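You operate a simulated robot arm through the tools that you are given. There is no shell and no other tool. Be economical: measure what you need, move in short steps, check, and stop when the job is done.

You are at the controls of a simulated two-armed robot. One attempt, no reset.

JOB
Pour the milk into the dotted mug's tea and stir it in.
Fine: hold the mug while you stir with the red table spoon that lies by it, till one colour shows. Put glass and spoon back; spill none. Set down upright: plain glass.

Only the result counts: the job must be done as asked and must still hold three seconds after the hand-in. Knocking over, shifting, dropping, spilling or breaking anything else fails it.

ROBOT AND FRAMES
Two 7-joint arms with two-finger grippers on one trunk, on a base that drives. Base frame: it is fixed to the floor where the robot stands at the start and does not move with it; the origin is under the middle of the robot, x ahead of it, y to its left, z up. Units: mm, rad, N and s.
The left shoulder is at the start at [60, 123, 970], the right one opposite. With the tool pointing down near the work surface each hand reaches from about 360 to 800 mm from the robot's upright axis, wherever it stands, measured 20 degrees to its own side. Places, roughly: dotted mug (13x9x10 cm) [600, 400, 900]; table spoon (19x4x3 cm) [600, 700, 900]. Payload 1.47 kg a hand.
The tool frame of a hand sits at the grasp point between the pads (the TCP): z along the fingers, y along the line on which they close. The tips reach 16 mm beyond it. Largest opening 87 mm; the body of the gripper starts 55 mm behind the TCP.
Orientation is that of the tool frame in the base frame, as a unit quaternion [x, y, z, w]. With the fingers straight down and closing along the base's y, the tool's x points along the base's -x, its y along +y and its z along -z.

CONTROLS
- The arms move only by the tool nudge_tool. It takes "left_deltas", "right_deltas" or both (then of equal length, played together; a hand with none holds still); each is a list of rows, each a list of 6 numbers: the shift along the base's x, y, z in units of 150 mm (1.0 is 150 mm), then the turn, a rotation vector about the base's x, y, z in units of 60 degrees (1.0 is 60 degrees). In form: [[dx, dy, dz, wx, wy, wz], ...]. A call has 1 to 8 rows; each row is the pose to reach, as a shift and turn from the pose commanded when the call began. "left_hand" and "right_hand" are, for a hand that has rows, the gripper command, from -1 (shut) to 1 (fully open), values between in proportion, set as the call begins (left out, the last holds). A call with a number of a shift or a turn outside -1 to 1 is refused whole. Rows are played at 5 a second. More than 50 mm and 0.15 rad between two rows, or a gripper value outside its range, and nothing of the call is played. A pose out of reach is approached as far as the arm can. The call stops where the force on the tool passes 40 N (or 10 N more than at its start, if that is more) or the arm is blocked; 0.2 s more then pass. Each finger travels about 153 mm/s and halts on what it meets, pressing with about 26 N; the grip force reading is that of the motor and also rises with nothing between the fingers. The clock runs only during rows and for 0.2 s after the last one: add rows that repeat a pose to give the fingers time. The reply holds the time, the measured pose of the TCP, the force on the tool along the base axes, the opening and the grip force, in the units named above and with some noise, with the torque about the TCP (base axes, N m) and any sound that the robot's microphone picked up.
- Cameras (640 x 400 px; columns grow to the right, rows downward): "scene" is now at [84.1, 50, 1541.7]; the picture's right is [0.54, -0.84, 0.00], its down [-0.51, -0.33, -0.80] and it looks along [0.67, 0.43, -0.61] (base axes); focal length 283 px, centre (320, 200). "left" rides on the left gripper at [73, -12, -90] in its tool frame; the picture's right is [0.16, 0.99, 0.00], its down [-0.72, 0.12, -0.68] and it looks along [-0.67, 0.11, 0.73] (tool axes); focal length 247 px, centre (320, 200). "right" rides on the right gripper at [73, 12, -90] in its tool frame; the picture's right is [-0.16, 0.99, 0.00], its down [-0.72, -0.12, -0.68] and it looks along [-0.67, -0.11, 0.73] (tool axes); focal length 247 px, centre (320, 200). There is no depth. A picture from a camera that has moved, and an enlarged one, comes with that camera's place and axes in the base frame and with its lens.
- camera(camera): a new picture of that camera. It takes no simulated time.
- move_column(by): slides the trunk up (or, below 0, down) by that many mm; the arms and the scene camera ride with it, the base frame stays. It gives what a move gives, with no picture.
- roll_base(legs): drives the robot by 1 to 6 legs, each [ahead, left, turn to the left] in mm, mm and rad, along the robot's own axes; the way and the turn of a leg run together, so that a leg with both is an arc; at most 1500 mm and 3.142 rad a leg. The arms and the cameras ride along, it lands a little off, and it stops where it bumps. It gives what a move gives.
- head_to(pan, tilt): turns the head with the scene camera to pan (to the left, within 2.094 rad either way) and tilt (down, from -0.506 to 1.204), counted from straight ahead of the robot. It gives what a move gives.
- enlarge(camera, box): a new picture of the part [left, top, right, bottom] of that camera's present view, enlarged. It takes no simulated time.
- hand_in(): hands the job in; it is judged then, once.

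Work in short steps. Places have to be worked out from the pictures, the camera data and where the tool is seen: move nearer, look again, correct. Check each grasp and each placing, and mend what went wrong. You have 120 turns and 108 pictures in all, those below and enlarged ones among them. Open the grippers and draw the arms clear of the work before you hand the job in, unless the task says otherwise; then end with one line.

The tools are called after "Emit:" by a JSON object that holds its "method" and its "body". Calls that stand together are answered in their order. nudge_tool: Moves the arms, as the interface text tells. Its arguments: {"type":"object","properties":{"left_deltas":{"type":"array"},"left_hand":{"type":"number"},"right_deltas":{"type":"array"},"right_hand":{"type":"number"}},"required":[]} The other tools are called the same way: move_column (by) slides the trunk up or down; roll_base (legs) drives the base; head_to (pan, tilt) turns the head that bears the scene camera; camera (camera) takes a picture; enlarge (camera, box) takes an enlarged picture of a part of a camera's view; hand_in () hands the job in.

At the start:

```text
clock: 0.0
left_ee_pos: [312.2, 393.6, 1261.5]
left_ee_rot: [0.0, 1.0, 0.0, -0.001]
left_force: [-0.1, 0.1, -0.2]
left_moment: [0.01, -0.02, 0.0]
left_width: 87.2
left_grasp_force: 0.1
right_ee_pos: [319.6, 43.9, 1313.6]
right_ee_rot: [0.0, 1.0, 0.0, 0.0]
right_force: [0.2, -0.1, -0.1]
right_moment: [-0.02, 0.02, 0.01]
right_width: 86.9
right_grasp_force: 0.0
trunk travel left (down, up): [-125.0, 105.0]
robot x, y, heading: [2.8, -0.6, 0.003]
head pan, tilt: [0.572, 0.651]
```

scene: 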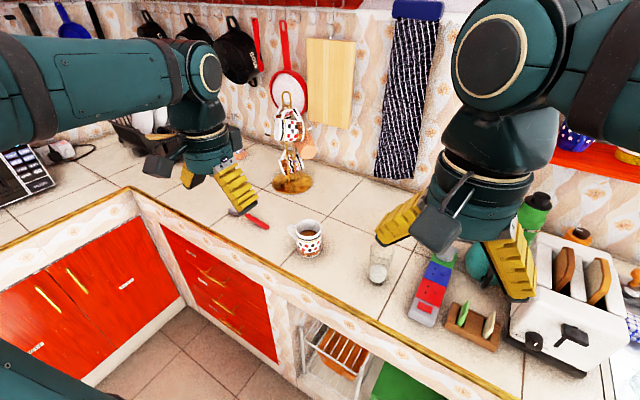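
right: 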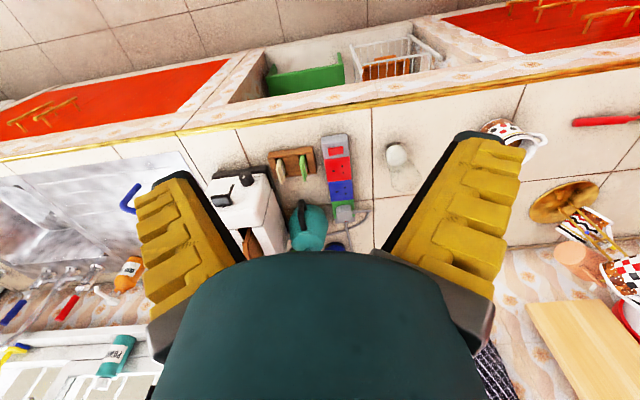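
left: 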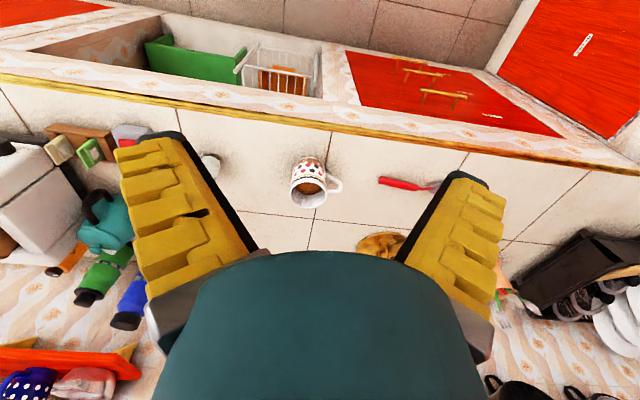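

I start with enlarged views of the mug, glass and spoon to locate them.

Emit:
{"method": "enlarge", "body": {"camera": "scene", "box": [220, 160, 460, 310]}}

Emit:
{"method": "enlarge", "body": {"camera": "left", "box": [180, 110, 500, 310]}}

```text
2.67 times, centred on (340, 235) of scene
camera zoom: at [84.1, 50.0, 1541.7], right [0.54, -0.84, 0.0], down [-0.51, -0.33, -0.8], along [0.67, 0.43, -0.61], focal length 755 px, centre (267, 107)
```

zoom: 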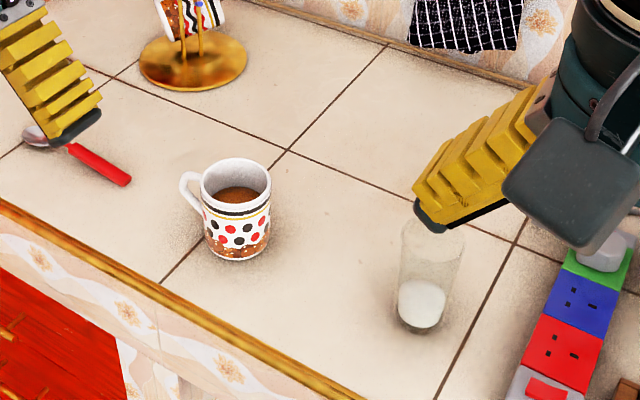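

```text
2.00 times, centred on (340, 210) of left
camera zoom: at [240.4, 382.8, 1350.4], right [-0.16, 0.99, 0.0], down [0.72, 0.12, 0.68], along [0.67, 0.11, -0.73], focal length 494 px, centre (280, 180)
```

zoom: 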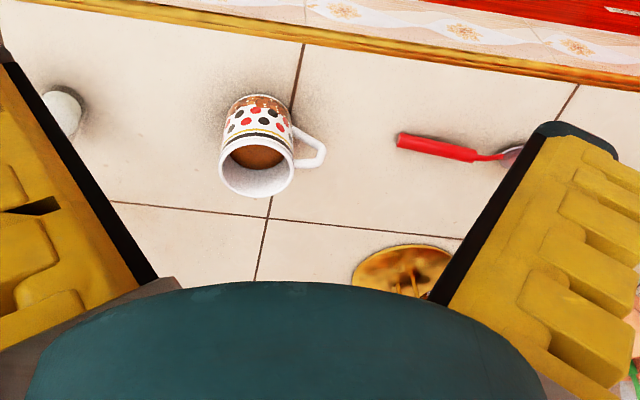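

Surface is about z 850. I judge the mug at (592,415), the glass at (613,190) and the spoon lying along y from about 595 to 785. I drive left so all three come into comfortable reach.

Emit:
{"method": "roll_base", "body": {"legs": [[0, 330, 0]]}}

Emit:
{"method": "head_to", "body": {"pan": 0.0, "tilt": 0.8}}

Emit:
{"method": "camera", "body": {"camera": "scene"}}

Emit:
{"method": "camera", "body": {"camera": "left"}}

Emit:
{"method": "camera", "body": {"camera": "right"}}

```text
clock: 3.5
left_ee_pos: [312.1, 723.1, 1261.1]
left_ee_rot: [-0.001, 1.0, 0.0, 0.0]
left_force: [1.0, -0.3, 0.3]
left_moment: [0.04, 0.03, 0.01]
left_width: 86.8
left_grasp_force: 0.1
right_ee_pos: [319.0, 372.8, 1313.2]
right_ee_rot: [-0.001, 1.0, 0.001, 0.0]
right_force: [0.2, 0.1, 0.4]
right_moment: [0.01, 0.03, 0.02]
right_width: 87.2
right_grasp_force: 0.1
trunk travel left (down, up): [-125.0, 105.0]
robot x, y, heading: [2.3, 327.8, 0.003]
head pan, tilt: [0.572, 0.651]
```

```text
clock: 4.4
left_ee_pos: [311.6, 722.5, 1260.9]
left_ee_rot: [-0.001, 1.0, 0.0, 0.001]
left_force: [0.1, 0.2, -0.2]
left_moment: [-0.01, -0.01, 0.02]
left_width: 86.9
left_grasp_force: 0.1
right_ee_pos: [319.1, 372.9, 1315.4]
right_ee_rot: [-0.002, 1.0, 0.0, 0.0]
right_force: [0.0, 0.9, 0.7]
right_moment: [0.0, 0.01, 0.02]
right_width: 87.1
right_grasp_force: 0.1
trunk travel left (down, up): [-125.0, 105.0]
robot x, y, heading: [2.8, 327.2, 0.008]
head pan, tilt: [0.0, 0.799]
```

```text
102 pictures are left
camera scene: at [91.7, 331.6, 1529.4], right [0.0, -1.0, 0.0], down [-0.72, 0.0, -0.7], along [0.7, 0.0, -0.72], focal length 283 px, centre (320, 200)
```

scene: 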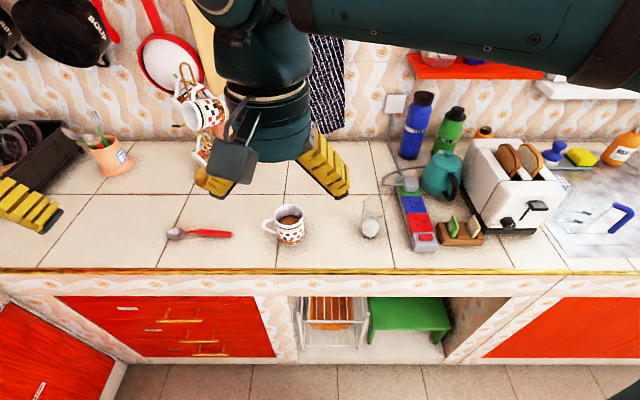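

```text
101 pictures are left
camera left: at [239.8, 711.4, 1350.4], right [-0.16, 0.99, 0.0], down [0.72, 0.12, 0.68], along [0.67, 0.11, -0.73], focal length 247 px, centre (320, 200)
```

left: 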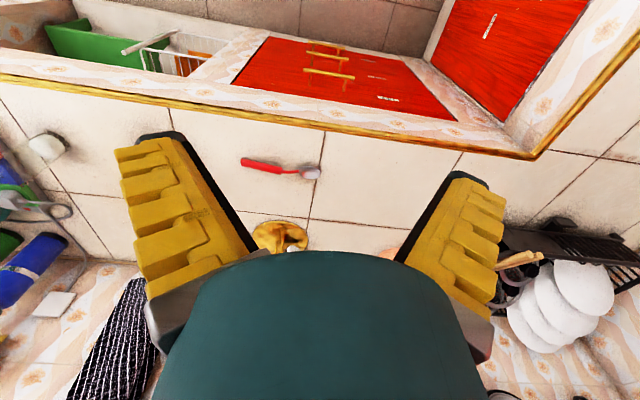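

```text
100 pictures are left
camera right: at [245.6, 384.1, 1404.1], right [0.16, 0.99, 0.0], down [0.72, -0.12, 0.68], along [0.67, -0.11, -0.73], focal length 247 px, centre (320, 200)
```

right: 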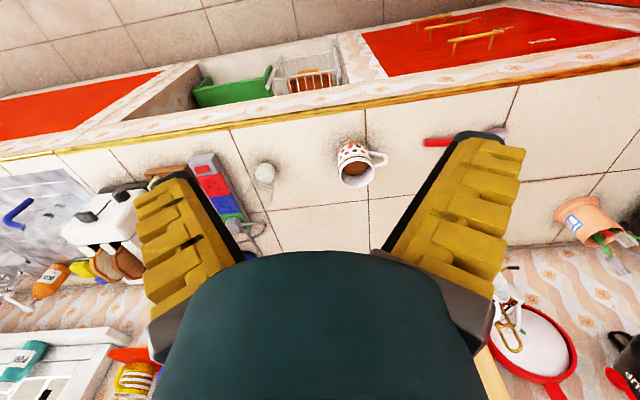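

Now a clear view. I enlarge it to fix positions.

Emit:
{"method": "enlarge", "body": {"camera": "scene", "box": [150, 180, 310, 280]}}

Emit:
{"method": "enlarge", "body": {"camera": "scene", "box": [240, 170, 400, 270]}}

```text
4.00 times, centred on (230, 230) of scene
camera zoom: at [91.7, 331.6, 1529.4], right [0.0, -1.0, 0.0], down [-0.72, 0.0, -0.7], along [0.7, 0.0, -0.72], focal length 1133 px, centre (680, 80)
```

zoom: 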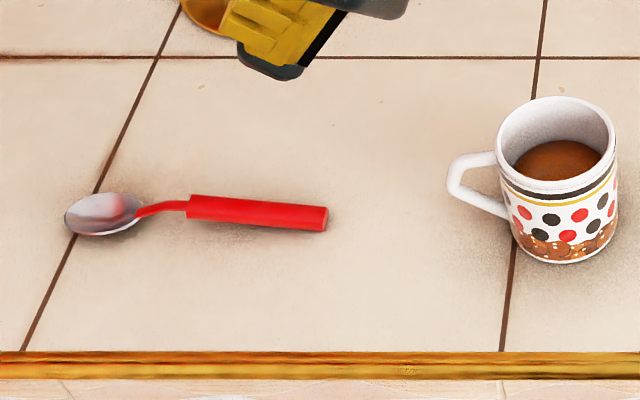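

```text
4.00 times, centred on (320, 220) of scene
camera zoom: at [91.7, 331.6, 1529.4], right [0.0, -1.0, 0.0], down [-0.72, 0.0, -0.7], along [0.7, 0.0, -0.72], focal length 1133 px, centre (320, 120)
```

zoom: 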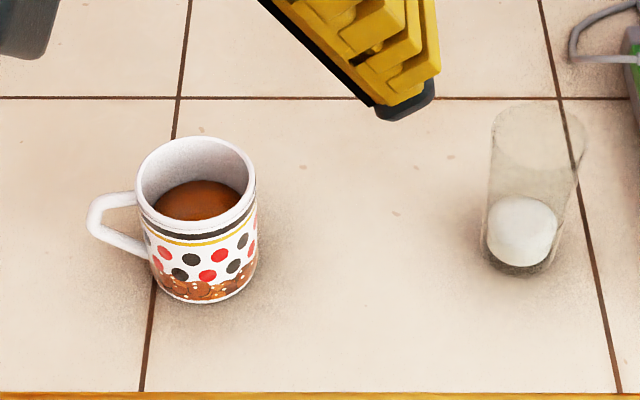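

The mug's outside is about 81 mm across and the surface lies around z 860. I pitch the right hand to 35° below horizontal and bring it towards the glass.

Emit:
{"method": "nudge_tool", "body": {"right_deltas": [[0.083, -0.117, -0.121, 0, -0.115, 0], [0.167, -0.233, -0.242, 0, -0.229, 0], [0.25, -0.35, -0.363, 0, -0.344, 0], [0.333, -0.467, -0.483, 0, -0.458, 0], [0.417, -0.583, -0.604, 0, -0.573, 0], [0.5, -0.7, -0.725, 0, -0.688, 0], [0.583, -0.817, -0.846, 0, -0.802, 0], [0.667, -0.933, -0.967, 0, -0.917, 0]], "right_hand": 1}}

Emit:
{"method": "camera", "body": {"camera": "right"}}

Emit:
{"method": "camera", "body": {"camera": "scene"}}

```text
clock: 6.2
left_ee_pos: [313.7, 722.2, 1261.1]
left_ee_rot: [-0.001, 1.0, 0.0, 0.0]
left_force: [-0.2, 0.6, -0.4]
left_moment: [-0.07, 0.03, -0.01]
left_width: 87.0
left_grasp_force: 0.0
right_ee_pos: [424.6, 235.1, 1172.8]
right_ee_rot: [0.0, 0.887, -0.001, 0.461]
right_force: [-0.2, -0.5, 1.3]
right_moment: [0.0, -0.01, 0.0]
right_width: 87.2
right_grasp_force: 0.0
right hand out of reach, approached as far as the arm can: row 8
trunk travel left (down, up): [-125.0, 105.0]
robot x, y, heading: [4.1, 326.2, 0.008]
head pan, tilt: [0.0, 0.799]
```

```text
97 pictures are left
camera right: at [308.5, 246.7, 1165.3], right [0.09, 0.99, 0.13], down [-0.14, -0.12, 0.98], along [0.99, -0.11, 0.13], focal length 247 px, centre (320, 200)
```

right: 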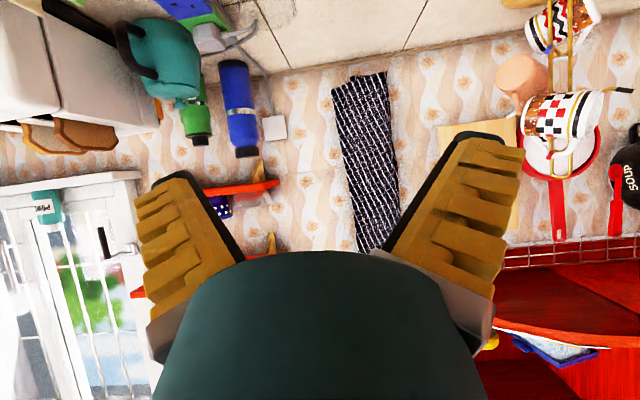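

```text
96 pictures are left
camera scene: at [92.7, 331.5, 1529.3], right [0.0, -1.0, 0.0], down [-0.72, 0.0, -0.7], along [0.7, 0.0, -0.72], focal length 283 px, centre (320, 200)
```

scene: 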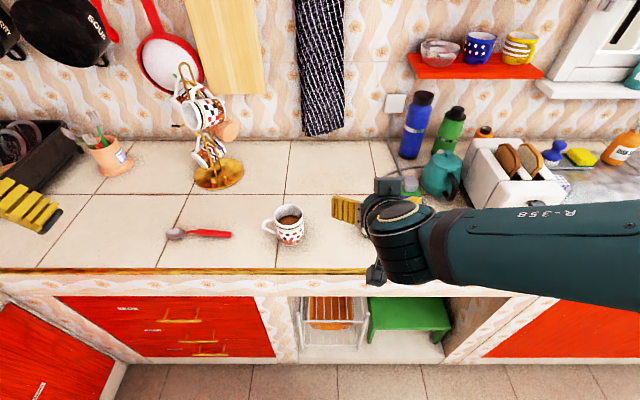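

The pose was reached, with the forearm staying in front of the counter. I lower the hand towards the glass and look at it nearly horizontally.

Emit:
{"method": "nudge_tool", "body": {"right_deltas": [[0.1, -0.07, -0.25, 0, 0, 0], [0.2, -0.14, -0.5, 0, 0, 0], [0.3, -0.2, -0.75, 0, 0, 0], [0.4, -0.27, -0.98, 0, 0, 0]]}}

Emit:
{"method": "camera", "body": {"camera": "right"}}

Emit:
{"method": "camera", "body": {"camera": "scene"}}

```text
clock: 7.2
left_ee_pos: [311.8, 723.0, 1260.5]
left_ee_rot: [-0.001, 1.0, 0.0, 0.0]
left_force: [-0.6, 0.0, 0.3]
left_moment: [0.01, 0.0, -0.01]
left_width: 86.9
left_grasp_force: 0.1
right_ee_pos: [488.7, 192.7, 1024.9]
right_ee_rot: [0.0, 0.887, 0.0, 0.462]
right_force: [0.0, -0.3, -0.6]
right_moment: [0.01, -0.01, -0.01]
right_width: 86.8
right_grasp_force: 0.1
right hand out of reach, approached as far as the arm can: row 1, 2, 3
trunk travel left (down, up): [-125.0, 105.0]
robot x, y, heading: [-0.2, 327.8, 0.0]
head pan, tilt: [0.0, 0.799]
```

```text
95 pictures are left
camera right: at [372.8, 205.5, 1017.2], right [0.09, 0.99, 0.13], down [-0.14, -0.12, 0.98], along [0.99, -0.11, 0.13], focal length 247 px, centre (320, 200)
```

right: 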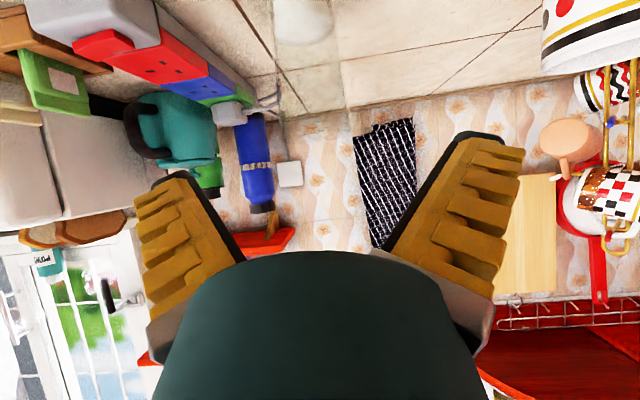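

```text
94 pictures are left
camera scene: at [92.3, 330.9, 1529.3], right [0.0, -1.0, 0.0], down [-0.72, 0.0, -0.7], along [0.7, 0.0, -0.72], focal length 283 px, centre (320, 200)
```

scene: 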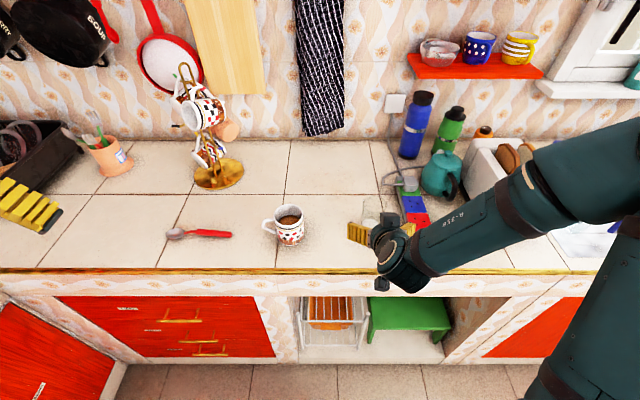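

The forearm rises clear of the toaster. I enlarge the glass region of the wrist view.

Emit:
{"method": "enlarge", "body": {"camera": "right", "box": [220, 0, 412, 120]}}

Emit:
{"method": "enlarge", "body": {"camera": "scene", "box": [320, 170, 480, 270]}}

```text
3.33 times, centred on (316, 60) of right
camera zoom: at [372.8, 205.5, 1017.2], right [0.09, 0.99, 0.13], down [-0.14, -0.12, 0.98], along [0.99, -0.11, 0.13], focal length 823 px, centre (333, 667)
```

zoom: 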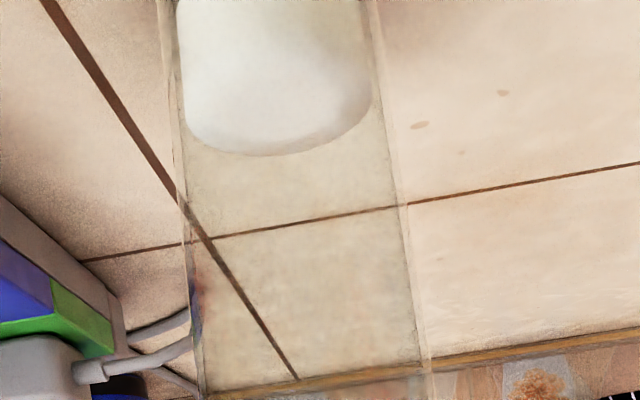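

```text
4.00 times, centred on (400, 220) of scene
camera zoom: at [92.3, 330.9, 1529.3], right [0.0, -1.0, 0.0], down [-0.72, 0.0, -0.7], along [0.7, 0.0, -0.72], focal length 1133 px, centre (0, 120)
```

zoom: 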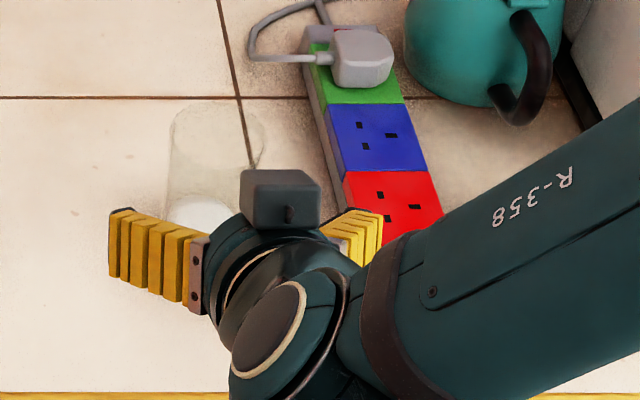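

Stereo gives the surface at z≈867, the glass axis at about (608,185) with its rim near 975, and the mug axis at about (592,413). I lower the hand to grasp height and come partway in.

Emit:
{"method": "nudge_tool", "body": {"right_deltas": [[0, -0.02, -0.21, 0, 0, 0], [0, -0.04, -0.42, 0, 0, 0], [0, -0.053, -0.65, 0, 0, 0], [0.2, -0.053, -0.65, 0, 0, 0], [0.33, -0.053, -0.65, 0, 0, 0]]}}

Emit:
{"method": "camera", "body": {"camera": "right"}}

Emit:
{"method": "camera", "body": {"camera": "scene"}}

```text
clock: 8.4
left_ee_pos: [312.4, 722.3, 1261.8]
left_ee_rot: [-0.001, 1.0, 0.0, 0.0]
left_force: [-0.2, 0.2, 0.4]
left_moment: [0.04, 0.02, 0.0]
left_width: 87.2
left_grasp_force: 0.1
right_ee_pos: [535.0, 187.9, 927.2]
right_ee_rot: [-0.001, 0.887, 0.0, 0.462]
right_force: [0.3, -0.5, -0.4]
right_moment: [-0.01, 0.03, 0.04]
right_width: 87.1
right_grasp_force: 0.1
trunk travel left (down, up): [-125.0, 105.0]
robot x, y, heading: [1.5, 328.9, -0.001]
head pan, tilt: [0.0, 0.799]
```

```text
91 pictures are left
camera right: at [419.9, 199.3, 920.5], right [0.09, 0.99, 0.13], down [-0.14, -0.12, 0.98], along [0.99, -0.11, 0.13], focal length 247 px, centre (320, 200)
```

right: 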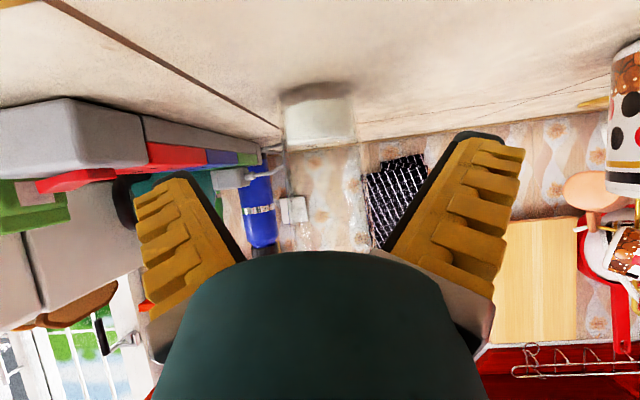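

```text
90 pictures are left
camera scene: at [92.1, 331.2, 1529.3], right [0.0, -1.0, 0.0], down [-0.72, 0.0, -0.7], along [0.7, 0.0, -0.72], focal length 283 px, centre (320, 200)
```

scene: 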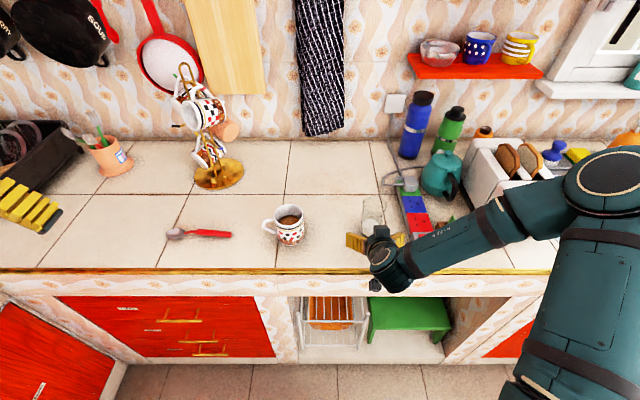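

The glass is centred at y≈185.5 in this view. I advance 73 mm to straddle it with the hand open.

Emit:
{"method": "nudge_tool", "body": {"right_deltas": [[0.16, -0.014, -0.013, 0, 0, 0], [0.32, -0.014, -0.013, 0, 0, 0], [0.487, -0.014, -0.013, 0, 0, 0]]}}

Emit:
{"method": "camera", "body": {"camera": "right"}}

Emit:
{"method": "enlarge", "body": {"camera": "scene", "box": [320, 170, 480, 270]}}

```text
clock: 9.2
left_ee_pos: [311.0, 722.0, 1260.0]
left_ee_rot: [-0.002, 1.0, -0.001, 0.0]
left_force: [0.2, -0.3, -0.3]
left_moment: [0.02, 0.02, -0.01]
left_width: 86.9
left_grasp_force: 0.0
right_ee_pos: [608.1, 183.5, 924.4]
right_ee_rot: [-0.001, 0.887, 0.0, 0.462]
right_force: [0.1, -0.1, -0.3]
right_moment: [-0.01, 0.0, 0.03]
right_width: 87.1
right_grasp_force: 0.1
trunk travel left (down, up): [-125.0, 105.0]
robot x, y, heading: [2.2, 327.8, 0.003]
head pan, tilt: [0.0, 0.799]
```

```text
89 pictures are left
camera right: at [492.4, 195.3, 917.3], right [0.09, 0.99, 0.13], down [-0.14, -0.12, 0.98], along [0.99, -0.11, 0.13], focal length 247 px, centre (320, 200)
```

right: 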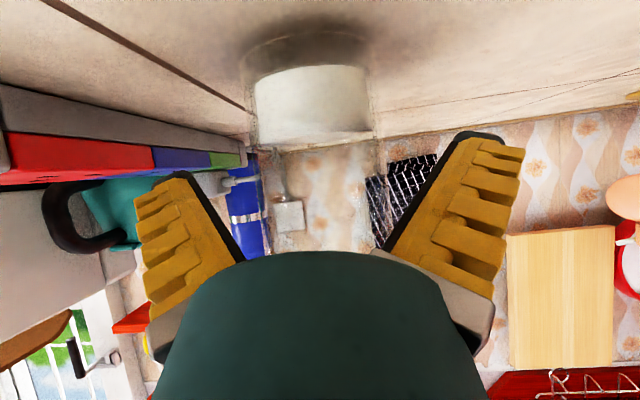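

```text
4.00 times, centred on (400, 220) of scene
camera zoom: at [92.1, 331.3, 1529.3], right [0.0, -1.0, 0.0], down [-0.72, 0.0, -0.7], along [0.7, 0.0, -0.72], focal length 1133 px, centre (0, 120)
```

zoom: 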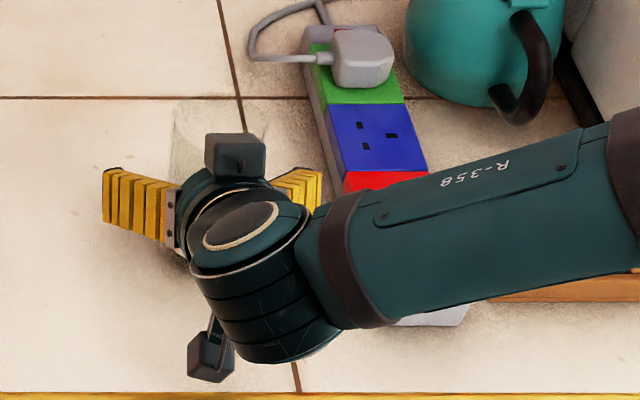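

The glass sits between the pads, within 2 mm of centre. I close on it.

Emit:
{"method": "nudge_tool", "body": {"right_deltas": [[0, 0.008, 0, 0, 0, 0], [0, 0.008, 0, 0, 0, 0], [0, 0.008, 0, 0, 0, 0], [0, 0.008, 0, 0, 0, 0]], "right_hand": -1}}

Emit:
{"method": "camera", "body": {"camera": "right"}}

```text
clock: 10.2
left_ee_pos: [312.2, 722.1, 1261.7]
left_ee_rot: [-0.001, 1.0, 0.0, 0.0]
left_force: [0.3, 1.2, 0.3]
left_moment: [-0.04, -0.02, 0.0]
left_width: 87.1
left_grasp_force: 0.1
right_ee_pos: [606.9, 184.3, 924.3]
right_ee_rot: [0.0, 0.887, -0.001, 0.461]
right_force: [0.8, -0.2, 0.7]
right_moment: [-0.02, 0.0, -0.02]
right_width: 59.6
right_grasp_force: 26.2
trunk travel left (down, up): [-125.0, 105.0]
robot x, y, heading: [-1.4, 327.6, 0.002]
head pan, tilt: [0.0, 0.799]
```

```text
87 pictures are left
camera right: at [491.9, 196.4, 917.7], right [0.09, 0.99, 0.13], down [-0.14, -0.12, 0.98], along [0.99, -0.11, 0.13], focal length 247 px, centre (320, 200)
```

right: 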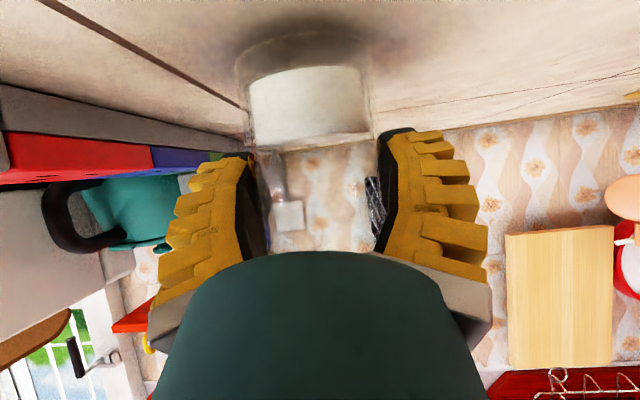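

Grip holds at 59.6 mm with 26 N; the place to return to is TCP (607,184.5,924). I lift straight up by 140 mm.

Emit:
{"method": "nudge_tool", "body": {"right_deltas": [[0, 0, 0.08, 0, 0, 0], [0, 0, 0.2, 0, 0, 0], [0, 0, 0.36, 0, 0, 0], [0, 0, 0.52, 0, 0, 0], [0, 0, 0.68, 0, 0, 0], [0, 0, 0.84, 0, 0, 0], [0, 0, 0.933, 0, 0, 0]]}}

Emit:
{"method": "camera", "body": {"camera": "scene"}}

Emit:
{"method": "camera", "body": {"camera": "right"}}

```text
clock: 11.8
left_ee_pos: [311.6, 722.3, 1260.8]
left_ee_rot: [0.0, 1.0, 0.001, 0.0]
left_force: [0.5, -0.1, -0.2]
left_moment: [0.01, 0.03, -0.01]
left_width: 87.2
left_grasp_force: 0.0
right_ee_pos: [606.5, 183.5, 1066.5]
right_ee_rot: [0.0, 0.887, -0.001, 0.462]
right_force: [0.5, -0.3, -1.8]
right_moment: [-0.03, -0.03, -0.02]
right_width: 59.8
right_grasp_force: 26.1
trunk travel left (down, up): [-125.0, 105.0]
robot x, y, heading: [4.0, 326.4, -0.002]
head pan, tilt: [0.0, 0.799]
```

```text
86 pictures are left
camera scene: at [91.6, 331.6, 1529.3], right [0.0, -1.0, 0.0], down [-0.72, 0.0, -0.7], along [0.7, 0.0, -0.72], focal length 283 px, centre (320, 200)
```

scene: 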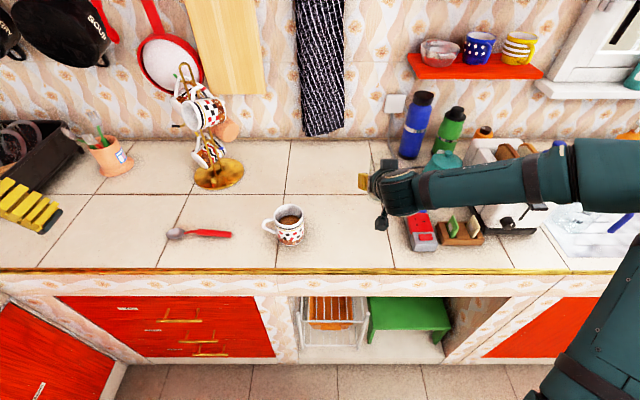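

```text
85 pictures are left
camera right: at [490.8, 195.3, 1059.6], right [0.09, 0.99, 0.13], down [-0.14, -0.12, 0.98], along [0.99, -0.11, 0.13], focal length 247 px, centre (320, 200)
```

right: 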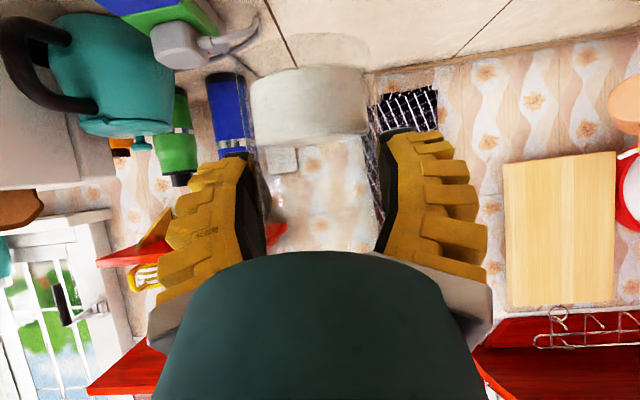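

The glass is up and level. I carry it sideways next to the mug, yawing 30° left on the way.

Emit:
{"method": "nudge_tool", "body": {"right_deltas": [[0.01, 0.07, 0, 0, 0, 0.035], [0.03, 0.22, 0, 0, 0, 0.11], [0.05, 0.4, 0, 0, 0, 0.2], [0.08, 0.58, 0, 0, 0, 0.29], [0.1, 0.76, 0, 0, 0, 0.38], [0.12, 0.9, 0, 0, 0, 0.45], [0.13, 0.97, 0, 0, 0, 0.5]]}}

Emit:
{"method": "camera", "body": {"camera": "scene"}}

Emit:
{"method": "camera", "body": {"camera": "right"}}

```text
clock: 13.4
left_ee_pos: [312.2, 722.2, 1261.4]
left_ee_rot: [-0.002, 1.0, 0.0, 0.001]
left_force: [-0.3, 0.5, 1.0]
left_moment: [-0.02, 0.02, 0.01]
left_width: 86.9
left_grasp_force: 0.0
right_ee_pos: [625.4, 331.5, 1067.5]
right_ee_rot: [-0.23, 0.857, 0.119, 0.446]
right_force: [0.1, 0.3, -2.6]
right_moment: [0.03, -0.02, 0.0]
right_width: 59.9
right_grasp_force: 26.3
trunk travel left (down, up): [-125.0, 105.0]
robot x, y, heading: [0.7, 327.1, 0.002]
head pan, tilt: [0.0, 0.799]
```

```text
84 pictures are left
camera scene: at [91.8, 331.5, 1529.3], right [0.0, -1.0, 0.0], down [-0.72, 0.0, -0.7], along [0.7, 0.0, -0.72], focal length 283 px, centre (320, 200)
```

scene: 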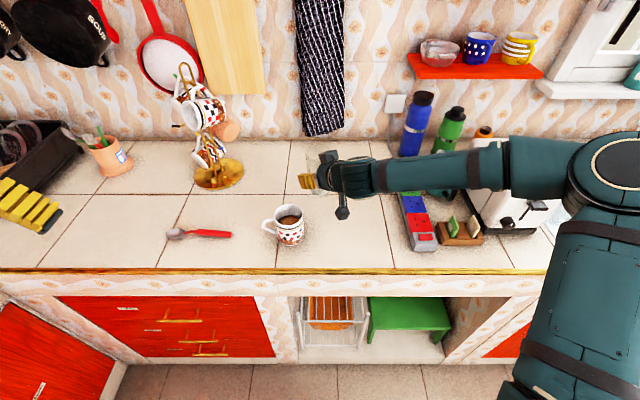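

```text
83 pictures are left
camera right: at [520.1, 284.4, 1059.9], right [-0.42, 0.9, 0.13], down [-0.07, -0.17, 0.98], along [0.91, 0.4, 0.13], focal length 247 px, centre (320, 200)
```

right: 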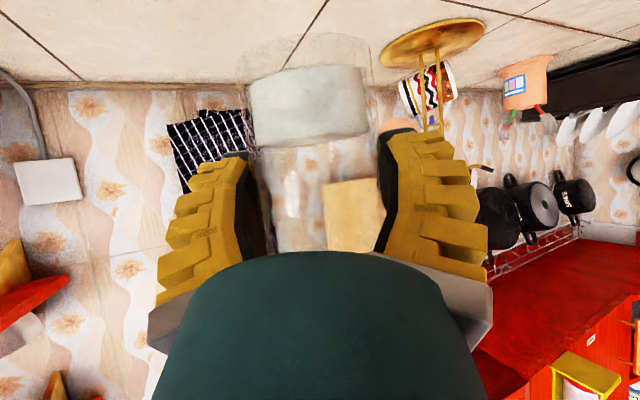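

Now a first tilt of 60° towards the mug (below where flow begins), bringing the lip over it.

Emit:
{"method": "nudge_tool", "body": {"right_deltas": [[0, 0.017, 0, -0.108, -0.0625, 0], [0, 0.033, -0.03, -0.2165, -0.125, 0], [0, 0.05, -0.06, -0.325, -0.1875, 0], [0, 0.067, -0.1, -0.433, -0.25, 0], [0, 0.083, -0.14, -0.541, -0.3125, 0], [0, 0.1, -0.18, -0.65, -0.375, 0], [0, 0.117, -0.22, -0.758, -0.4375, 0], [0, 0.133, -0.27, -0.866, -0.5, 0]]}}

Emit:
{"method": "camera", "body": {"camera": "scene"}}

Emit:
{"method": "enlarge", "body": {"camera": "scene", "box": [220, 150, 380, 250]}}

```text
clock: 15.2
left_ee_pos: [312.6, 723.0, 1260.8]
left_ee_rot: [-0.001, 1.0, 0.0, 0.0]
left_force: [-0.2, 0.0, -0.2]
left_moment: [-0.01, -0.03, -0.01]
left_width: 87.2
left_grasp_force: 0.1
right_ee_pos: [628.5, 349.1, 1026.2]
right_ee_rot: [-0.421, 0.682, -0.327, 0.501]
right_force: [-0.6, 0.5, -2.7]
right_moment: [0.01, 0.03, 0.01]
right_width: 59.8
right_grasp_force: 26.0
trunk travel left (down, up): [-125.0, 105.0]
robot x, y, heading: [1.0, 327.0, 0.0]
head pan, tilt: [0.0, 0.799]
```

```text
82 pictures are left
camera scene: at [92.1, 332.0, 1529.3], right [0.0, -1.0, 0.0], down [-0.72, 0.0, -0.7], along [0.7, 0.0, -0.72], focal length 283 px, centre (320, 200)
```

scene: 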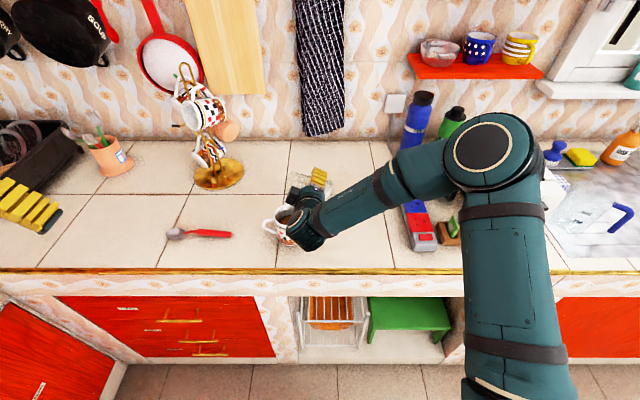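

```text
4.00 times, centred on (300, 200) of scene
camera zoom: at [92.1, 332.0, 1529.3], right [0.0, -1.0, 0.0], down [-0.72, 0.0, -0.7], along [0.7, 0.0, -0.72], focal length 1133 px, centre (400, 200)
```

zoom: 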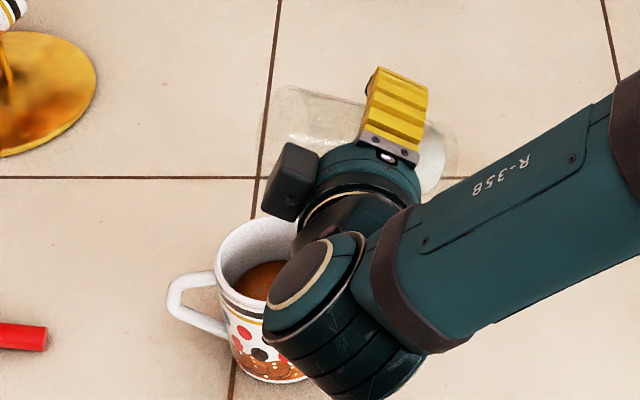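

The tilt works and the lip sits over the mug. I continue slowly to 84°, keeping the lip about 35 mm above the mug rim.

Emit:
{"method": "nudge_tool", "body": {"right_deltas": [[0, 0, -0.05, -0.043, -0.025, 0], [0, 0, -0.09, -0.087, -0.05, 0], [0, 0, -0.13, -0.13, -0.075, 0], [0, 0, -0.15, -0.173, -0.1, 0], [0, -0.01, -0.15, -0.2165, -0.125, 0], [0, -0.01, -0.14, -0.26, -0.15, 0], [0, 0, -0.12, -0.303, -0.175, 0], [0, 0, -0.1, -0.346, -0.2, 0]]}}

Emit:
{"method": "enlarge", "body": {"camera": "scene", "box": [220, 150, 380, 250]}}

Emit:
{"method": "camera", "body": {"camera": "right"}}

Emit:
{"method": "camera", "body": {"camera": "left"}}

```text
clock: 17.0
left_ee_pos: [311.4, 722.5, 1261.7]
left_ee_rot: [-0.001, 1.0, -0.001, -0.001]
left_force: [-1.8, -0.1, -0.4]
left_moment: [0.01, 0.02, -0.03]
left_width: 86.6
left_grasp_force: 0.0
right_ee_pos: [625.0, 351.6, 1010.6]
right_ee_rot: [-0.47, 0.556, -0.484, 0.485]
right_force: [-1.2, 0.0, 5.9]
right_moment: [0.2, 0.27, 0.0]
right_width: 59.8
right_grasp_force: 25.9
trunk travel left (down, up): [-125.0, 105.0]
robot x, y, heading: [-0.3, 329.2, -0.0]
head pan, tilt: [0.0, 0.799]
```

```text
4.00 times, centred on (300, 200) of scene
camera zoom: at [91.1, 331.7, 1529.3], right [0.0, -1.0, 0.0], down [-0.72, 0.0, -0.7], along [0.7, 0.0, -0.72], focal length 1133 px, centre (400, 200)
```

zoom: 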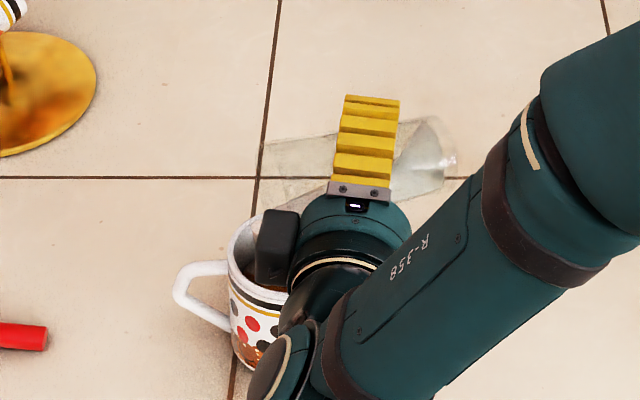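

```text
79 pictures are left
camera right: at [528.8, 287.5, 999.1], right [-0.04, 0.24, -0.97], down [-0.61, 0.77, 0.22], along [0.79, 0.6, 0.12], focal length 247 px, centre (320, 200)
```

right: 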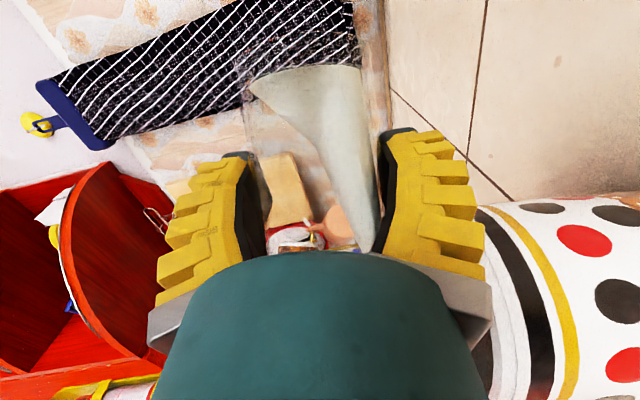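

```text
78 pictures are left
camera left: at [239.2, 711.6, 1350.4], right [-0.16, 0.99, 0.0], down [0.72, 0.12, 0.68], along [0.67, 0.11, -0.73], focal length 247 px, centre (320, 200)
```

left: 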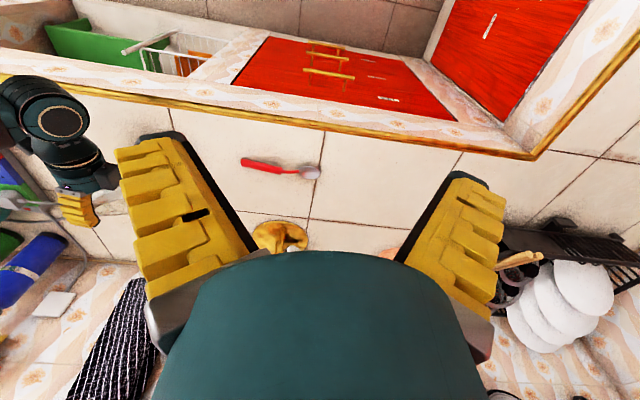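

The force reads +6 N upward and the mug seems nudged: the gripper body is touching its rim. I raise the hand straight up.

Emit:
{"method": "nudge_tool", "body": {"right_deltas": [[0, 0, 0.07, 0, 0, 0], [0, 0, 0.14, 0, 0, 0], [0, 0, 0.2, 0, 0, 0]]}}

Emit:
{"method": "enlarge", "body": {"camera": "scene", "box": [220, 150, 380, 250]}}

Emit:
{"method": "camera", "body": {"camera": "right"}}

```text
clock: 17.8
left_ee_pos: [312.1, 723.2, 1260.9]
left_ee_rot: [-0.001, 1.0, 0.0, 0.0]
left_force: [-0.1, -0.5, 0.0]
left_moment: [-0.03, -0.01, -0.01]
left_width: 87.1
left_grasp_force: 0.1
right_ee_pos: [624.7, 350.7, 1039.9]
right_ee_rot: [-0.47, 0.557, -0.484, 0.484]
right_force: [0.5, 0.0, -1.9]
right_moment: [0.0, 0.03, 0.0]
right_width: 59.7
right_grasp_force: 26.0
trunk travel left (down, up): [-125.0, 105.0]
robot x, y, heading: [-1.2, 325.0, 0.006]
head pan, tilt: [0.0, 0.799]
```

```text
4.00 times, centred on (300, 200) of scene
camera zoom: at [91.6, 331.4, 1529.3], right [0.0, -1.0, 0.0], down [-0.72, 0.0, -0.7], along [0.7, 0.0, -0.72], focal length 1133 px, centre (400, 200)
```

zoom: 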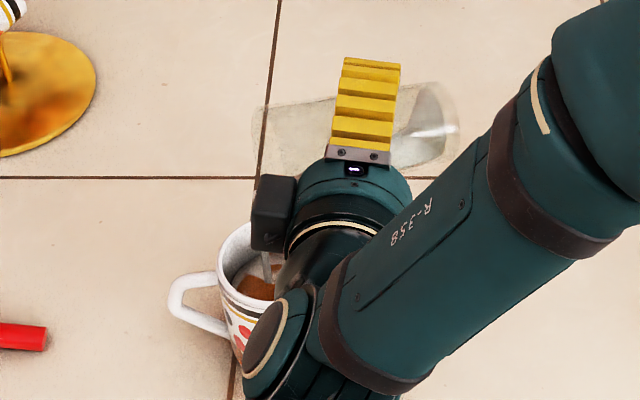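

```text
76 pictures are left
camera right: at [529.4, 287.1, 1028.4], right [-0.04, 0.25, -0.97], down [-0.61, 0.77, 0.22], along [0.79, 0.6, 0.12], focal length 247 px, centre (320, 200)
```

right: 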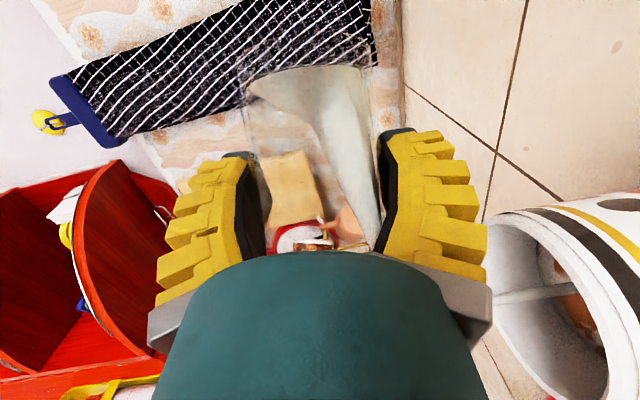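

Free of contact, the mug is back as it was, and milk is streaming into it. I go on slowly to 96°, raising the hand and keeping the lip in place.

Emit:
{"method": "nudge_tool", "body": {"right_deltas": [[0, 0, 0, 0, 0, 0], [0, 0, 0, 0, 0, 0], [0, 0.005, 0.02, -0.043, -0.025, 0], [-0.005, 0.01, 0.04, -0.087, -0.05, 0], [-0.01, 0.02, 0.065, -0.13, -0.075, 0], [-0.02, 0.035, 0.09, -0.173, -0.1, 0], [-0.02, 0.035, 0.09, -0.173, -0.1, 0]]}}

Emit:
{"method": "enlarge", "body": {"camera": "scene", "box": [220, 150, 380, 250]}}

Emit:
{"method": "camera", "body": {"camera": "right"}}

```text
clock: 19.4
left_ee_pos: [312.6, 722.5, 1261.0]
left_ee_rot: [-0.001, 1.0, 0.0, 0.0]
left_force: [0.2, 0.0, 0.6]
left_moment: [0.0, -0.01, 0.0]
left_width: 87.0
left_grasp_force: 0.0
right_ee_pos: [622.6, 356.4, 1053.8]
right_ee_rot: [0.485, -0.484, 0.557, -0.469]
right_force: [0.0, 0.1, -2.7]
right_moment: [0.04, -0.02, -0.04]
right_width: 60.0
right_grasp_force: 26.0
trunk travel left (down, up): [-125.0, 105.0]
robot x, y, heading: [-2.7, 325.4, 0.004]
head pan, tilt: [0.0, 0.799]
```

```text
4.00 times, centred on (300, 200) of scene
camera zoom: at [91.9, 331.4, 1529.3], right [0.0, -1.0, 0.0], down [-0.72, 0.0, -0.7], along [0.7, 0.0, -0.72], focal length 1133 px, centre (400, 200)
```

zoom: 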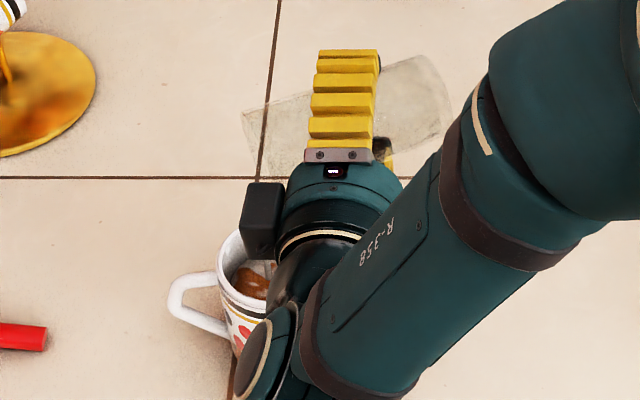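

```text
74 pictures are left
camera right: at [528.0, 289.8, 1044.3], right [0.07, 0.07, -1.0], down [-0.62, 0.79, 0.01], along [0.78, 0.61, 0.09], focal length 247 px, centre (320, 200)
```

right: 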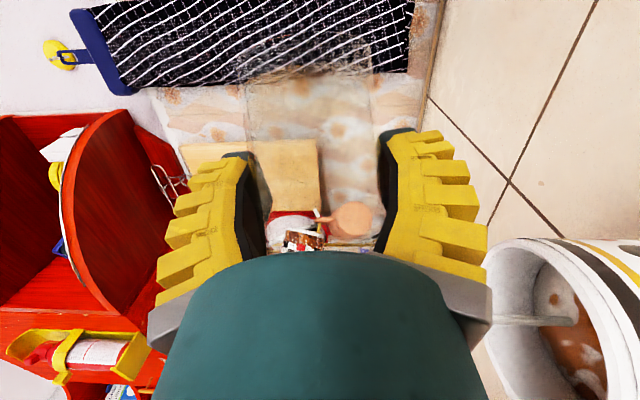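

The glass is nearly empty and everything falls into the mug. I tilt a little further, hold for the last drops and look again.

Emit:
{"method": "nudge_tool", "body": {"right_deltas": [[0, 0.005, 0.02, -0.043, -0.025, 0], [-0.005, 0.015, 0.04, -0.087, -0.05, 0], [-0.01, 0.025, 0.06, -0.13, -0.075, 0], [-0.01, 0.025, 0.06, -0.13, -0.075, 0], [-0.01, 0.025, 0.06, -0.13, -0.075, 0], [-0.01, 0.025, 0.06, -0.13, -0.075, 0], [-0.01, 0.025, 0.06, -0.13, -0.075, 0], [-0.01, 0.025, 0.06, -0.13, -0.075, 0]]}}

Emit:
{"method": "camera", "body": {"camera": "right"}}

Emit:
{"method": "enlarge", "body": {"camera": "scene", "box": [220, 150, 380, 250]}}

```text
clock: 21.2
left_ee_pos: [310.6, 722.8, 1261.2]
left_ee_rot: [-0.001, 1.0, 0.0, 0.0]
left_force: [-0.1, -0.4, 0.1]
left_moment: [0.01, 0.05, 0.0]
left_width: 86.8
left_grasp_force: 0.0
right_ee_pos: [622.1, 359.7, 1063.4]
right_ee_rot: [0.495, -0.427, 0.607, -0.453]
right_force: [0.0, -0.3, -2.1]
right_moment: [-0.01, 0.01, 0.04]
right_width: 59.8
right_grasp_force: 26.4
trunk travel left (down, up): [-125.0, 105.0]
robot x, y, heading: [1.0, 326.2, -0.003]
head pan, tilt: [0.0, 0.799]
```

```text
73 pictures are left
camera right: at [527.8, 292.6, 1055.6], right [0.14, -0.07, -0.99], down [-0.61, 0.78, -0.14], along [0.78, 0.63, 0.07], focal length 247 px, centre (320, 200)
```

right: 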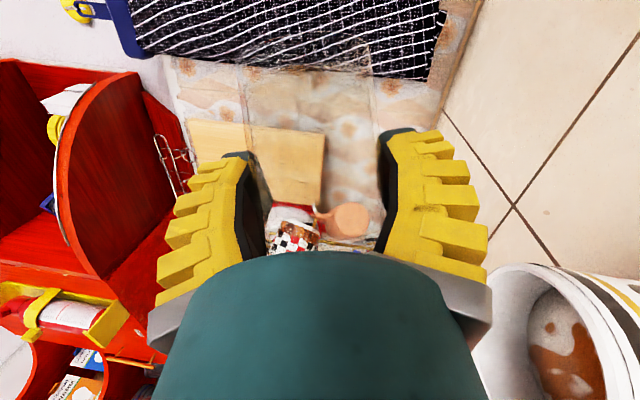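

```text
4.00 times, centred on (300, 200) of scene
camera zoom: at [91.9, 331.5, 1529.3], right [0.0, -1.0, 0.0], down [-0.72, 0.0, -0.7], along [0.7, 0.0, -0.72], focal length 1133 px, centre (400, 200)
```

zoom: 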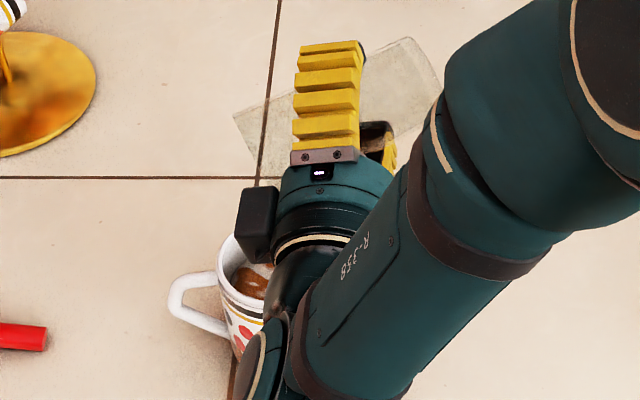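

The glass is empty and nothing was spilled. I bring it upright again in place, first 60° back.

Emit:
{"method": "nudge_tool", "body": {"right_deltas": [[0, -0.01, 0, 0.108, 0.0625, 0], [0, -0.02, 0, 0.2165, 0.125, 0], [0, -0.03, 0, 0.325, 0.1875, 0], [0, -0.05, 0, 0.433, 0.25, 0], [0, -0.06, 0, 0.541, 0.3125, 0], [0.01, -0.07, 0, 0.65, 0.375, 0], [0.01, -0.08, 0, 0.758, 0.4375, 0], [0.02, -0.09, 0, 0.866, 0.5, 0]]}}

Emit:
{"method": "nudge_tool", "body": {"right_deltas": [[0, -0.02, 0, 0.108, 0.0625, 0], [0, -0.04, 0, 0.2165, 0.125, 0], [0, -0.06, 0, 0.325, 0.1875, 0], [0, -0.08, 0, 0.433, 0.25, 0], [0, -0.09, 0, 0.541, 0.3125, 0], [0, -0.1, 0, 0.65, 0.375, 0]]}}

Emit:
{"method": "enlarge", "body": {"camera": "scene", "box": [220, 150, 380, 250]}}

```text
clock: 23.0
left_ee_pos: [311.4, 722.2, 1261.5]
left_ee_rot: [-0.002, 1.0, -0.001, 0.001]
left_force: [0.1, 0.2, 0.4]
left_moment: [-0.03, 0.0, -0.02]
left_width: 87.0
left_grasp_force: 0.2
right_ee_pos: [624.9, 346.5, 1063.4]
right_ee_rot: [-0.382, 0.747, -0.216, 0.5]
right_force: [0.1, 0.1, -2.0]
right_moment: [0.04, 0.02, 0.0]
right_width: 59.4
right_grasp_force: 25.8
trunk travel left (down, up): [-125.0, 105.0]
robot x, y, heading: [-1.6, 329.4, 0.007]
head pan, tilt: [0.0, 0.799]
```

```text
clock: 24.4
left_ee_pos: [311.8, 722.2, 1261.7]
left_ee_rot: [-0.001, 1.0, -0.001, 0.0]
left_force: [-0.8, -0.5, -0.8]
left_moment: [-0.01, 0.02, 0.04]
left_width: 87.0
left_grasp_force: 0.1
right_ee_pos: [624.7, 330.7, 1063.5]
right_ee_rot: [-0.228, 0.857, 0.121, 0.446]
right_force: [0.5, -0.1, -1.4]
right_moment: [0.04, 0.02, -0.01]
right_width: 59.8
right_grasp_force: 26.3
trunk travel left (down, up): [-125.0, 105.0]
robot x, y, heading: [1.8, 327.3, 0.003]
head pan, tilt: [0.0, 0.799]
```

```text
4.00 times, centred on (300, 200) of scene
camera zoom: at [92.1, 330.9, 1529.3], right [0.0, -1.0, 0.0], down [-0.72, 0.0, -0.7], along [0.7, 0.0, -0.72], focal length 1133 px, centre (400, 200)
```

zoom: 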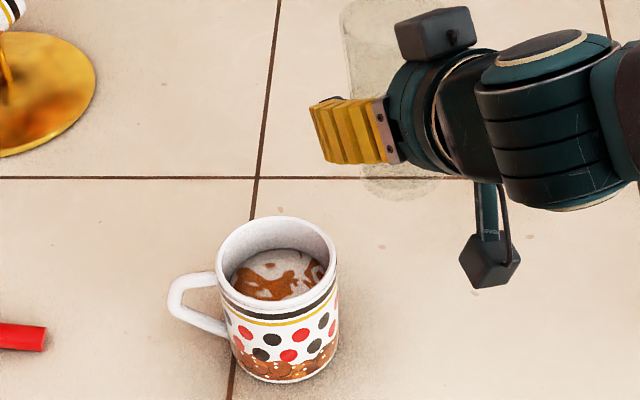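

Upright and clean, mug unmoved. I carry the glass back above its old place, undoing the yaw.

Emit:
{"method": "nudge_tool", "body": {"right_deltas": [[-0.02, -0.14, 0, 0, 0, -0.07], [-0.04, -0.3, 0, 0, 0, -0.15], [-0.06, -0.47, 0, 0, 0, -0.24], [-0.08, -0.64, 0, 0, 0, -0.33], [-0.1, -0.8, 0, 0, 0, -0.41], [-0.11, -0.92, 0, 0, 0, -0.47], [-0.118, -0.975, 0, 0, 0, -0.5], [-0.118, -0.975, 0, 0, 0, -0.5]]}}

Emit:
{"method": "camera", "body": {"camera": "right"}}

```text
clock: 26.2
left_ee_pos: [312.3, 722.4, 1260.4]
left_ee_rot: [-0.002, 1.0, -0.001, 0.001]
left_force: [0.5, 0.0, -0.3]
left_moment: [-0.01, -0.01, -0.04]
left_width: 87.2
left_grasp_force: 0.0
right_ee_pos: [608.0, 184.3, 1061.5]
right_ee_rot: [0.0, 0.887, 0.0, 0.462]
right_force: [-0.9, -0.9, -2.5]
right_moment: [-0.01, 0.0, -0.01]
right_width: 59.4
right_grasp_force: 26.0
trunk travel left (down, up): [-125.0, 105.0]
robot x, y, heading: [1.6, 325.3, 0.001]
head pan, tilt: [0.0, 0.799]
```

```text
70 pictures are left
camera right: at [491.6, 195.9, 1055.1], right [0.09, 0.99, 0.13], down [-0.14, -0.12, 0.98], along [0.99, -0.11, 0.13], focal length 247 px, centre (320, 200)
```

right: 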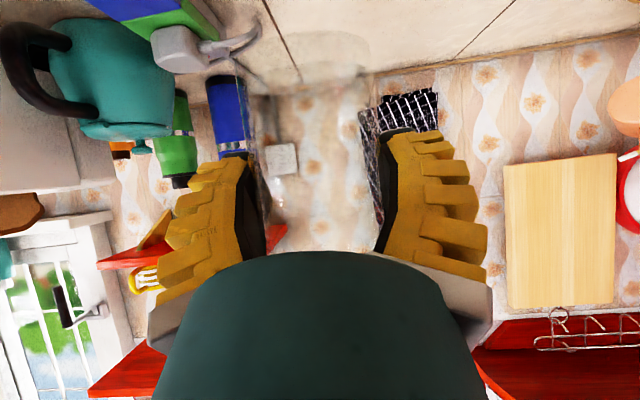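

Orientation is restored exactly. I lower to just above the old height, slowly at the end.

Emit:
{"method": "nudge_tool", "body": {"right_deltas": [[0, 0, -0.15, 0, 0, 0], [0, 0, -0.33, 0, 0, 0], [0, 0, -0.51, 0, 0, 0], [0, 0, -0.68, 0, 0, 0], [0, 0, -0.8, 0, 0, 0], [0, 0, -0.86, 0, 0, 0], [0, 0, -0.89, 0, 0, 0], [0, 0, -0.89, 0, 0, 0]]}}

Emit:
{"method": "nudge_tool", "body": {"right_deltas": [[0, 0, -0.01, 0, 0, 0], [0, 0, -0.018, 0, 0, 0], [0, 0, -0.025, 0, 0, 0]]}}

Emit:
{"method": "camera", "body": {"camera": "right"}}

```text
clock: 28.0
left_ee_pos: [311.7, 722.4, 1260.8]
left_ee_rot: [-0.001, 1.0, 0.0, 0.0]
left_force: [0.6, 0.6, -0.4]
left_moment: [0.01, -0.01, -0.01]
left_width: 86.7
left_grasp_force: 0.0
right_ee_pos: [606.7, 184.6, 928.1]
right_ee_rot: [-0.001, 0.887, 0.0, 0.462]
right_force: [0.3, 0.0, -1.2]
right_moment: [-0.02, 0.01, 0.0]
right_width: 60.0
right_grasp_force: 26.0
trunk travel left (down, up): [-125.0, 105.0]
robot x, y, heading: [-1.7, 329.8, 0.003]
head pan, tilt: [0.0, 0.799]
```

```text
clock: 28.8
left_ee_pos: [310.6, 723.1, 1261.2]
left_ee_rot: [-0.001, 1.0, -0.001, -0.001]
left_force: [-0.8, 0.8, 0.6]
left_moment: [0.0, 0.0, -0.01]
left_width: 87.0
left_grasp_force: 0.1
right_ee_pos: [606.5, 184.3, 925.1]
right_ee_rot: [0.0, 0.887, 0.0, 0.463]
right_force: [0.2, 0.1, 2.7]
right_moment: [-0.04, -0.04, -0.02]
right_width: 60.1
right_grasp_force: 25.9
trunk travel left (down, up): [-125.0, 105.0]
robot x, y, heading: [-1.2, 326.6, 0.002]
head pan, tilt: [0.0, 0.799]
```

```text
69 pictures are left
camera right: at [491.2, 196.7, 917.7], right [0.09, 0.99, 0.13], down [-0.14, -0.12, 0.98], along [0.99, -0.11, 0.13], focal length 247 px, centre (320, 200)
```

right: 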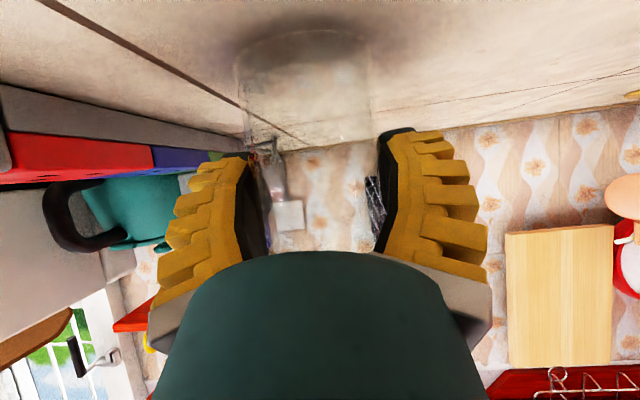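

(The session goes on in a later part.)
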